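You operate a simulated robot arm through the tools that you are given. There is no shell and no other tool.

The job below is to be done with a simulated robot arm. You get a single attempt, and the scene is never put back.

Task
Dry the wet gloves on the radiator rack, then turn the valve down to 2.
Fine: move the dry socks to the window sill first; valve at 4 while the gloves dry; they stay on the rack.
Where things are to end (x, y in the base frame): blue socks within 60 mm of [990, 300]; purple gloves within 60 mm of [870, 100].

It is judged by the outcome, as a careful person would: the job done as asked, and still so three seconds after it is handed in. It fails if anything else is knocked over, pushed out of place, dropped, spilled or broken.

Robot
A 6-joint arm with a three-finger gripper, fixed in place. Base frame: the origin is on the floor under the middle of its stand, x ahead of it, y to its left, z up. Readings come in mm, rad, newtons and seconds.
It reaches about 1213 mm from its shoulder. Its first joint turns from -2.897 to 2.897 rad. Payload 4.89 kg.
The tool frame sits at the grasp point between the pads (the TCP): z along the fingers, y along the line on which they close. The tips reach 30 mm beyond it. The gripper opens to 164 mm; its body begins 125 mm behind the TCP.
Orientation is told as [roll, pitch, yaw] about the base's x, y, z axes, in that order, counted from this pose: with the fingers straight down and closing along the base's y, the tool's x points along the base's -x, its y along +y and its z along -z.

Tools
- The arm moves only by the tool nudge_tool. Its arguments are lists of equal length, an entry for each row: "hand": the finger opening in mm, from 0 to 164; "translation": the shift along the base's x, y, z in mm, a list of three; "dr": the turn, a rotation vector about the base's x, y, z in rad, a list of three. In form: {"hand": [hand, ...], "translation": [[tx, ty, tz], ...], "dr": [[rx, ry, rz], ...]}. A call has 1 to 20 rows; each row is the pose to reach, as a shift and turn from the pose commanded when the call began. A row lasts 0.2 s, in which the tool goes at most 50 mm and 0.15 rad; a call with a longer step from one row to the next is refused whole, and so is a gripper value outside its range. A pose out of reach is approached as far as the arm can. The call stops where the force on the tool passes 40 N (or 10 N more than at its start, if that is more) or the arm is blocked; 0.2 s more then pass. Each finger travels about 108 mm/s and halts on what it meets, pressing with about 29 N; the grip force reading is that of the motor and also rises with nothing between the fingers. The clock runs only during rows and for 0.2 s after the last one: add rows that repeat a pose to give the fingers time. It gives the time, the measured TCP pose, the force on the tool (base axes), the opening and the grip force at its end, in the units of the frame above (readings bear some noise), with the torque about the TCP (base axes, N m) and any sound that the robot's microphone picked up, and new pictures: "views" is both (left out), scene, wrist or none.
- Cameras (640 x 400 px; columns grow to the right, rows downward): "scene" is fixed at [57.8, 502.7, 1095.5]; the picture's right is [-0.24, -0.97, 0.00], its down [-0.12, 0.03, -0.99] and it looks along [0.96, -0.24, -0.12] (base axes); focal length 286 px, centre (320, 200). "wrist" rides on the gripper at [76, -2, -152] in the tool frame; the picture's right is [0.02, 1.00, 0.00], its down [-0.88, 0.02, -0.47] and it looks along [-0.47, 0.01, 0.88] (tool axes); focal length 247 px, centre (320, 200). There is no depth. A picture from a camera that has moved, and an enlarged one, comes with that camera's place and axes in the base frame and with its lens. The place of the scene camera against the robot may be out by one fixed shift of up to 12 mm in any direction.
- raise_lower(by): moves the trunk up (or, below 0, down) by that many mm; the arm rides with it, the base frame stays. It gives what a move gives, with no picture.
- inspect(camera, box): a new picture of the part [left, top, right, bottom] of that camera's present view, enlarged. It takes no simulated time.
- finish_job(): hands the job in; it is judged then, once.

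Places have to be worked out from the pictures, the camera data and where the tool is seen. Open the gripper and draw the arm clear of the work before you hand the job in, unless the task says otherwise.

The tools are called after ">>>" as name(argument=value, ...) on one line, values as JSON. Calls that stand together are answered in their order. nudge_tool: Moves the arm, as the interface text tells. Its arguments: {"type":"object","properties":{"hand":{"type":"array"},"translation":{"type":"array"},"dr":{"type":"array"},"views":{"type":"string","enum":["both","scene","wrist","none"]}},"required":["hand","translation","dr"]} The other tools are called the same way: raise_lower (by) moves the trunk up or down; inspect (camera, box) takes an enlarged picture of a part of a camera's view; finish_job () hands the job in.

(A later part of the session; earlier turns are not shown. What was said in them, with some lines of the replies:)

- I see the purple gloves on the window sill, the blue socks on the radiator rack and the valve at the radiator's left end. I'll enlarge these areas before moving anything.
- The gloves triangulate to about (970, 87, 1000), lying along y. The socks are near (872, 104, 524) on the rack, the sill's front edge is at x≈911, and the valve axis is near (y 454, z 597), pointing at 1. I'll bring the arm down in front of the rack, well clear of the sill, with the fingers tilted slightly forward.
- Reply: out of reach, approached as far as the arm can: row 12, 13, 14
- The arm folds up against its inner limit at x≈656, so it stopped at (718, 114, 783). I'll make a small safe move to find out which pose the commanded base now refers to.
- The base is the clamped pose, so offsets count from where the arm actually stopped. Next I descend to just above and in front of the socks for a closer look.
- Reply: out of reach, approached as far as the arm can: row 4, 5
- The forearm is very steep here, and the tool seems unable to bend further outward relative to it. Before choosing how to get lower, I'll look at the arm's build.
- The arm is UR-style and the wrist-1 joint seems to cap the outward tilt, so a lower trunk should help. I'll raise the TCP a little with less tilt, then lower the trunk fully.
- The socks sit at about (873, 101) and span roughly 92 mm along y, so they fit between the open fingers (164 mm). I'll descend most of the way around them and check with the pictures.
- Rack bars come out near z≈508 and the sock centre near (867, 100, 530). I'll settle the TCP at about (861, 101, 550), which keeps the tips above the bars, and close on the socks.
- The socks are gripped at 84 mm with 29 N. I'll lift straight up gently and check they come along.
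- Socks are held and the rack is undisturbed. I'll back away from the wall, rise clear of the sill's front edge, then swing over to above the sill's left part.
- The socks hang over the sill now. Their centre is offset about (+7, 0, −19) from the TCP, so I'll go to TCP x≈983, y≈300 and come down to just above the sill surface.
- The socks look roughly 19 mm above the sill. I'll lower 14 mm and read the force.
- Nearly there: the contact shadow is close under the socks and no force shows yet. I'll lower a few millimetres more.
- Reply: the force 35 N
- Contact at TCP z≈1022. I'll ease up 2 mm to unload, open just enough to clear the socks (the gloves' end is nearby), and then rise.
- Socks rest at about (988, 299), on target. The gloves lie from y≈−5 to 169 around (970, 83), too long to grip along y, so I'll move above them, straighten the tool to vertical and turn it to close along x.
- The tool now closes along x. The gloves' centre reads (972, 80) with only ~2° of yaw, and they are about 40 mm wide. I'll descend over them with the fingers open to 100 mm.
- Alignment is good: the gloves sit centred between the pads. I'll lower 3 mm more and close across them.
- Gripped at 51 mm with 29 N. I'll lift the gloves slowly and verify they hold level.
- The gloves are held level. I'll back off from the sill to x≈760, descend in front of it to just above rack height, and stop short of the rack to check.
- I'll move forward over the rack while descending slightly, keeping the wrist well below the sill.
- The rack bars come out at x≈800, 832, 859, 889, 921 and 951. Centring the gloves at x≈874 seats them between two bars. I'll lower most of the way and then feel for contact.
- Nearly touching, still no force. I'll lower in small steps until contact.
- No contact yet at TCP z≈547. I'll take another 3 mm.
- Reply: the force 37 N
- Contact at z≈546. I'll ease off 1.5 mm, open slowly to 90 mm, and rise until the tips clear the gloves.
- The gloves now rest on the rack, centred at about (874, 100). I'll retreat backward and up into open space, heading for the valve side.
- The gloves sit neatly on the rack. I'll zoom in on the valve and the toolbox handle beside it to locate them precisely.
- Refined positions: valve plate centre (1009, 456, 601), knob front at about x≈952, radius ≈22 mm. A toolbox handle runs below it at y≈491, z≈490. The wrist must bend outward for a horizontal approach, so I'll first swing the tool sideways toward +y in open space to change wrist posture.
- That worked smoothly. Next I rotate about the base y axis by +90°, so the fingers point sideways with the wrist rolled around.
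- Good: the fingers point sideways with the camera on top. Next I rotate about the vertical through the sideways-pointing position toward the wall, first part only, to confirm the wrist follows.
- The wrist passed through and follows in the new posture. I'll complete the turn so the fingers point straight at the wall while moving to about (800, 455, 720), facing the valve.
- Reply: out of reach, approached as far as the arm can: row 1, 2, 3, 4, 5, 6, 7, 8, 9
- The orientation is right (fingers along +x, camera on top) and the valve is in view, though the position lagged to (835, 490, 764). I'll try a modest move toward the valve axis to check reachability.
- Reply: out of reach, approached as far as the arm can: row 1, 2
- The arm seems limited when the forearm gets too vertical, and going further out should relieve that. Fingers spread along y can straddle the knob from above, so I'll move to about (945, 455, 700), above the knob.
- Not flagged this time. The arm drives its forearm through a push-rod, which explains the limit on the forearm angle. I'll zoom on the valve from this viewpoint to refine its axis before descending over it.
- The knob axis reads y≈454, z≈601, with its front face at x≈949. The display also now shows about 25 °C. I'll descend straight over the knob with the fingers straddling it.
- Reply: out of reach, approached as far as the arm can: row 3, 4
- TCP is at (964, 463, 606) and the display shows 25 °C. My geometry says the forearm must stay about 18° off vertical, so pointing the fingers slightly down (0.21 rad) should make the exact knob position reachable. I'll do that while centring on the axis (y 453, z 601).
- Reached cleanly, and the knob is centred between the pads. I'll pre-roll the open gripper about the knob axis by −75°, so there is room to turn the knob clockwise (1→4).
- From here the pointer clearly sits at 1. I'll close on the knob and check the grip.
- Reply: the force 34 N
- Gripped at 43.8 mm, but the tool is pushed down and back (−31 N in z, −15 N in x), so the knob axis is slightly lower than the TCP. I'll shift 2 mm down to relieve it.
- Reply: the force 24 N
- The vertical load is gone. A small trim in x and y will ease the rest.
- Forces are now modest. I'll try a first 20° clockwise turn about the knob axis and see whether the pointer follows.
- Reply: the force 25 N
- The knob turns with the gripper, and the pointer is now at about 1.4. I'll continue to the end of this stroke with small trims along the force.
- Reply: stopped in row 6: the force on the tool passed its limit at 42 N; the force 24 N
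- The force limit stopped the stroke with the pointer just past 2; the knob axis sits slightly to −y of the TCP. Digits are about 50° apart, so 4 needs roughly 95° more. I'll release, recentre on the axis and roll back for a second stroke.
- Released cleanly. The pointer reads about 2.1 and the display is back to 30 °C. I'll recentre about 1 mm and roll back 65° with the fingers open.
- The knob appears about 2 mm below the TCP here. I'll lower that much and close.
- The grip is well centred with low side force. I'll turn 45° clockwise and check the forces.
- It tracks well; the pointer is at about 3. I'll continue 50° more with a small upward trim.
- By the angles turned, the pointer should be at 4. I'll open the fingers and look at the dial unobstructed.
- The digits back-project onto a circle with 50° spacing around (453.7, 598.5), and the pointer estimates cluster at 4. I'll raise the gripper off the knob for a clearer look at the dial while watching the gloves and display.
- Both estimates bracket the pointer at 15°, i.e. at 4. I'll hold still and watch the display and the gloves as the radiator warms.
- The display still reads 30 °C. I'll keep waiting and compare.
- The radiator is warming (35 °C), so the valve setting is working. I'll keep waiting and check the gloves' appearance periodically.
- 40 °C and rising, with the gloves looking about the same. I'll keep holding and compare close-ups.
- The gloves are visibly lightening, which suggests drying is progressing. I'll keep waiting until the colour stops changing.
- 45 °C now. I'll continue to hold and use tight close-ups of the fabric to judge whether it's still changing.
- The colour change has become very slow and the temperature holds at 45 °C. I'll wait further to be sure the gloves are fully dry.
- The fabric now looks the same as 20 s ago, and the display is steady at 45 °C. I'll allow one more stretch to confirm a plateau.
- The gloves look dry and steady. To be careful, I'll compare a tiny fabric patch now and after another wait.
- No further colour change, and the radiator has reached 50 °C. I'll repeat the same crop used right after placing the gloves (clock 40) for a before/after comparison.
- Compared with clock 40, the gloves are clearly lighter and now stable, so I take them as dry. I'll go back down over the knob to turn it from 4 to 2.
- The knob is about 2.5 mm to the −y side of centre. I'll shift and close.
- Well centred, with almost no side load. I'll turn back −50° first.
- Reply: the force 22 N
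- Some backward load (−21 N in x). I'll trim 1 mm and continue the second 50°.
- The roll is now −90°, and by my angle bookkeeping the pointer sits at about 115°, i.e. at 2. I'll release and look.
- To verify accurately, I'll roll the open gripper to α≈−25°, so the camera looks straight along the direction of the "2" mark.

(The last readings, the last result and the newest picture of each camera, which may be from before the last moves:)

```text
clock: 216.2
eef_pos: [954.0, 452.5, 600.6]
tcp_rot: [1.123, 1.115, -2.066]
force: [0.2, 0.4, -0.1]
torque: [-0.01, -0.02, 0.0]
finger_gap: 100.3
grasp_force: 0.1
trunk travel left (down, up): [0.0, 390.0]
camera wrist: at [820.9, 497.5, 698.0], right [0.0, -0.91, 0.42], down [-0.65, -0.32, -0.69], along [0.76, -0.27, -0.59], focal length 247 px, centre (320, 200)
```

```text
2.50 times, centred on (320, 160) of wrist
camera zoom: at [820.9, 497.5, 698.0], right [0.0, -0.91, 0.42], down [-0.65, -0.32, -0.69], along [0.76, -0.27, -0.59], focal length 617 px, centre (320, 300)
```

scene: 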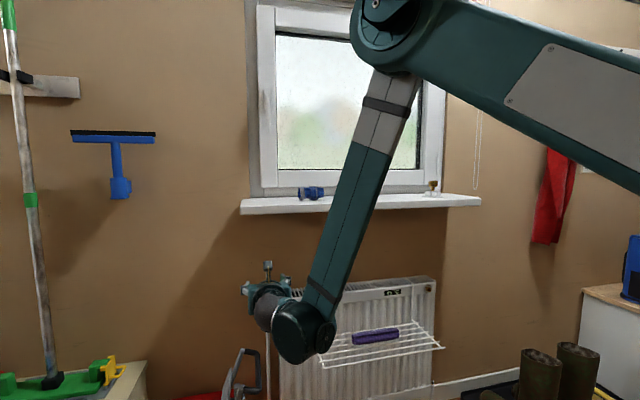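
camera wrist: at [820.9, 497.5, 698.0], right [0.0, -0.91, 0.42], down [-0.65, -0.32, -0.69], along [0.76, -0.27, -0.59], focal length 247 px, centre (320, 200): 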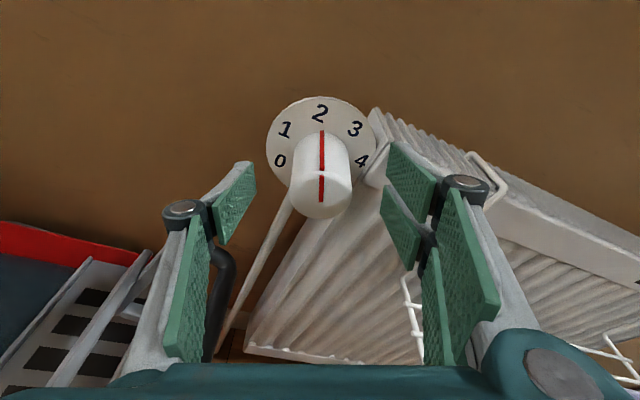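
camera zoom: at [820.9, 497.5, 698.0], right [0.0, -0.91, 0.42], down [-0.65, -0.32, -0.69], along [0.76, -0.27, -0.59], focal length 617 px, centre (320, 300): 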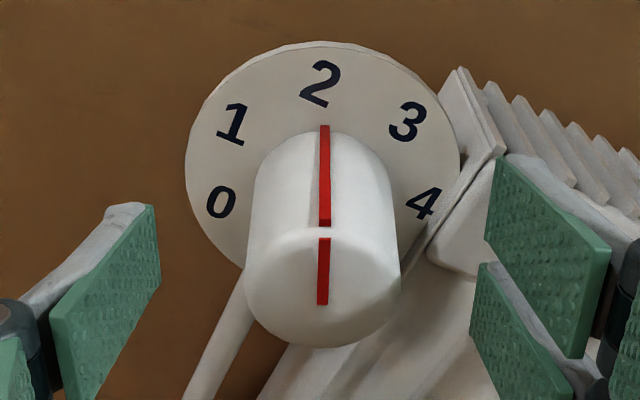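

The pointer lines up exactly with 2. I'll withdraw up and away along the open side, then back into free space.

>>> nudge_tool(hand=[100, 100, 100, 100, 100, 100, 100, 100, 100, 100], translation=[[0, 11, 24], [0, 23, 50], [0, 35, 75], [0, 46, 100], [-25, 48, 120], [-60, 48, 140], [-95, 48, 160], [-125, 48, 185], [-150, 48, 215], [-165, 48, 250]], dr=[[0, 0, 0], [0, 0, 0], [0, 0, 0], [0, 0, 0], [0, 0, 0], [0.1, 0, 0], [0.2, 0, 0], [0.3, 0, 0], [0.4, 0, 0], [0.4, 0, 0]], views="both")

>>> inspect(camera="scene", box=[230, 260, 460, 400])

```text
clock: 218.4
eef_pos: [790.5, 505.2, 849.2]
tcp_rot: [0.048, 1.359, -3.094]
force: [1.8, 0.4, -0.9]
torque: [-0.04, -0.14, -0.13]
finger_gap: 100.2
grasp_force: 0.1
trunk travel left (down, up): [0.0, 390.0]
camera wrist: at [657.0, 507.0, 955.7], right [0.0, -1.0, 0.03], down [-0.65, -0.03, -0.76], along [0.76, -0.02, -0.65], focal length 247 px, centre (320, 200)
```

scene: 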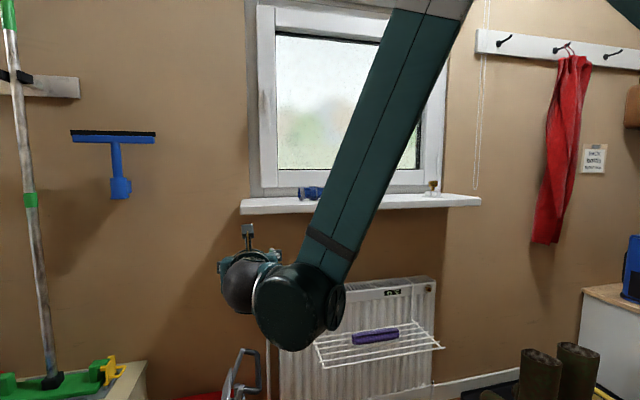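
wrist: 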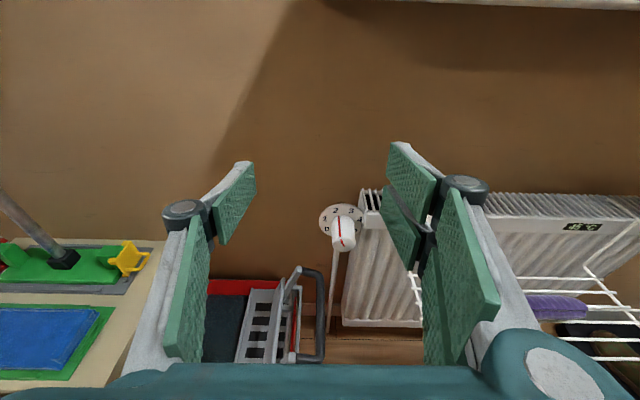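

```text
2.78 times, centred on (345, 330) of scene
camera zoom: at [57.8, 502.7, 1095.5], right [-0.24, -0.97, 0.0], down [-0.12, 0.03, -0.99], along [0.96, -0.24, -0.12], focal length 795 px, centre (250, -162)
```

zoom: 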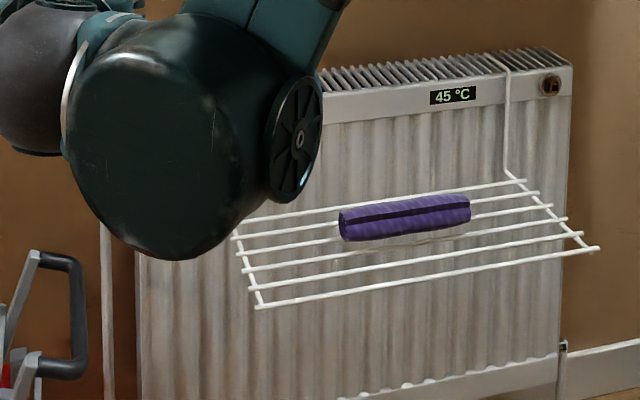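

Everything looks in order. I'll draw the arm further up and back, then make a final check of the whole scene.

>>> nudge_tool(hand=[100, 100, 100, 100, 100, 100, 100, 100, 100, 100], translation=[[-10, -15, 42], [-20, -30, 84], [-32, -50, 125], [-44, -70, 166], [-56, -90, 207], [-68, -110, 248], [-80, -130, 289], [-90, -150, 330], [-95, -175, 368], [-95, -200, 400]], dr=[[0, 0, 0], [0, 0, 0], [0, 0, 0], [0, 0, 0], [0, 0, 0], [0, 0, 0], [0, 0, 0], [0, 0, 0], [0, 0, 0], [0, 0, 0]], views="both")

>>> inspect(camera="scene", box=[230, 260, 460, 400])

>>> inspect(camera="scene", box=[245, 285, 305, 335])

>>> inspect(camera="scene", box=[230, 150, 490, 230])

```text
clock: 220.6
eef_pos: [696.8, 300.7, 1249.6]
tcp_rot: [0.052, 1.359, -3.089]
force: [1.6, 0.3, -0.7]
torque: [-0.02, -0.04, -0.19]
finger_gap: 99.9
grasp_force: 0.1
trunk travel left (down, up): [0.0, 390.0]
camera wrist: at [562.3, 303.2, 1357.8], right [0.0, -1.0, 0.03], down [-0.65, -0.03, -0.76], along [0.76, -0.02, -0.65], focal length 247 px, centre (320, 200)
```

scene: 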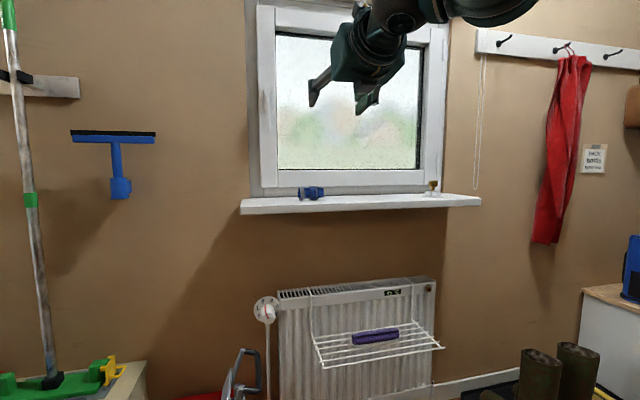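
wrist: 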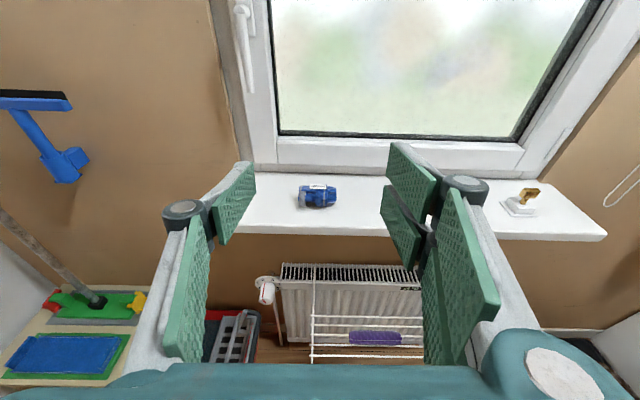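

```text
2.78 times, centred on (345, 330) of scene
camera zoom: at [57.8, 502.7, 1095.5], right [-0.24, -0.97, 0.0], down [-0.12, 0.03, -0.99], along [0.96, -0.24, -0.12], focal length 795 px, centre (250, -162)
```

zoom: 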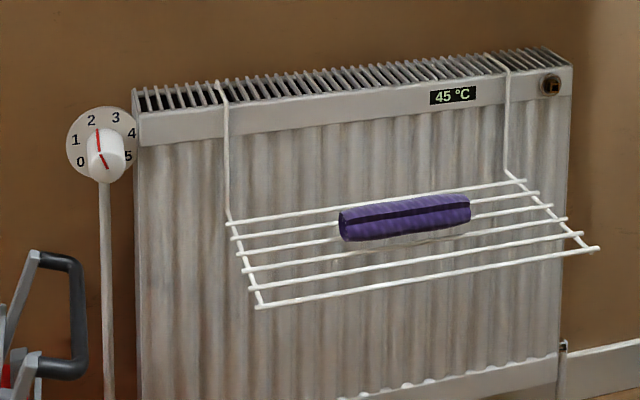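

```text
8.00 times, centred on (275, 310) of scene
camera zoom: at [57.8, 502.7, 1095.5], right [-0.24, -0.97, 0.0], down [-0.12, 0.03, -0.99], along [0.96, -0.24, -0.12], focal length 2284 px, centre (680, -680)
```

zoom: 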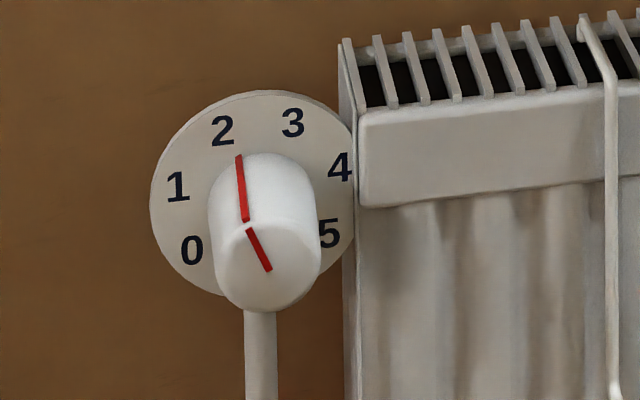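

```text
2.46 times, centred on (360, 190) of scene
camera zoom: at [57.8, 502.7, 1095.5], right [-0.24, -0.97, 0.0], down [-0.12, 0.03, -0.99], along [0.96, -0.24, -0.12], focal length 703 px, centre (222, 225)
```

zoom: 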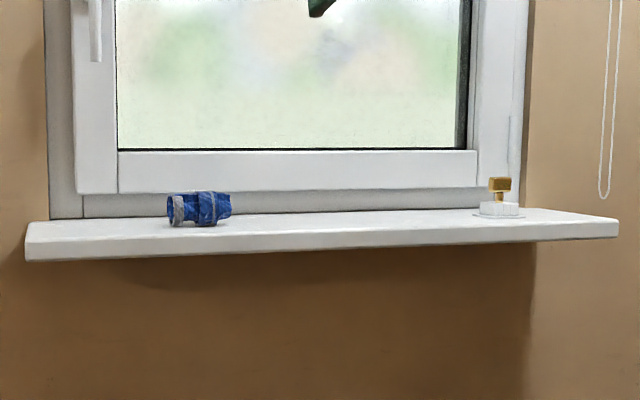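

Final check:
- The valve pointer is at 2.
- The gloves lie lighter and dry on the rack at about (874, 100).
- The socks are on the sill at about (988, 299).
- The brass piece, rack and toolbox are undisturbed, and the gripper is open and clear.

I'm handing the job in.

>>> finish_job()

```text
The job is handed in.
```

The gloves are on the radiator rack and look dry, and the valve is back down at 2. The job is handed in. I haven't seen a judging result.

| Item | Where it ended | Target |
|---|---|---|
| Blue socks | about (988, 299) on the window sill | [990, 300] |
| Purple gloves | about (874, 100) on the rack | [870, 100] |
| Valve | pointer on 2 | 2 |

- **Order:** I moved the socks to the sill first, then put the gloves on the rack. The valve then went from 1 to 4 and, after drying, down to 2.
- **Drying:** The valve stayed at 4 for about 145 seconds and the radiator display climbed from 30 to 50 °C. I judged the gloves dry by eye: they were clearly lighter than when placed and had stopped changing colour. There was no direct moisture reading.
- **Everything else:** In the final pictures the brass piece on the sill, the rack and the toolbox beside the valve looked undisturbed. The gripper was open and well clear.
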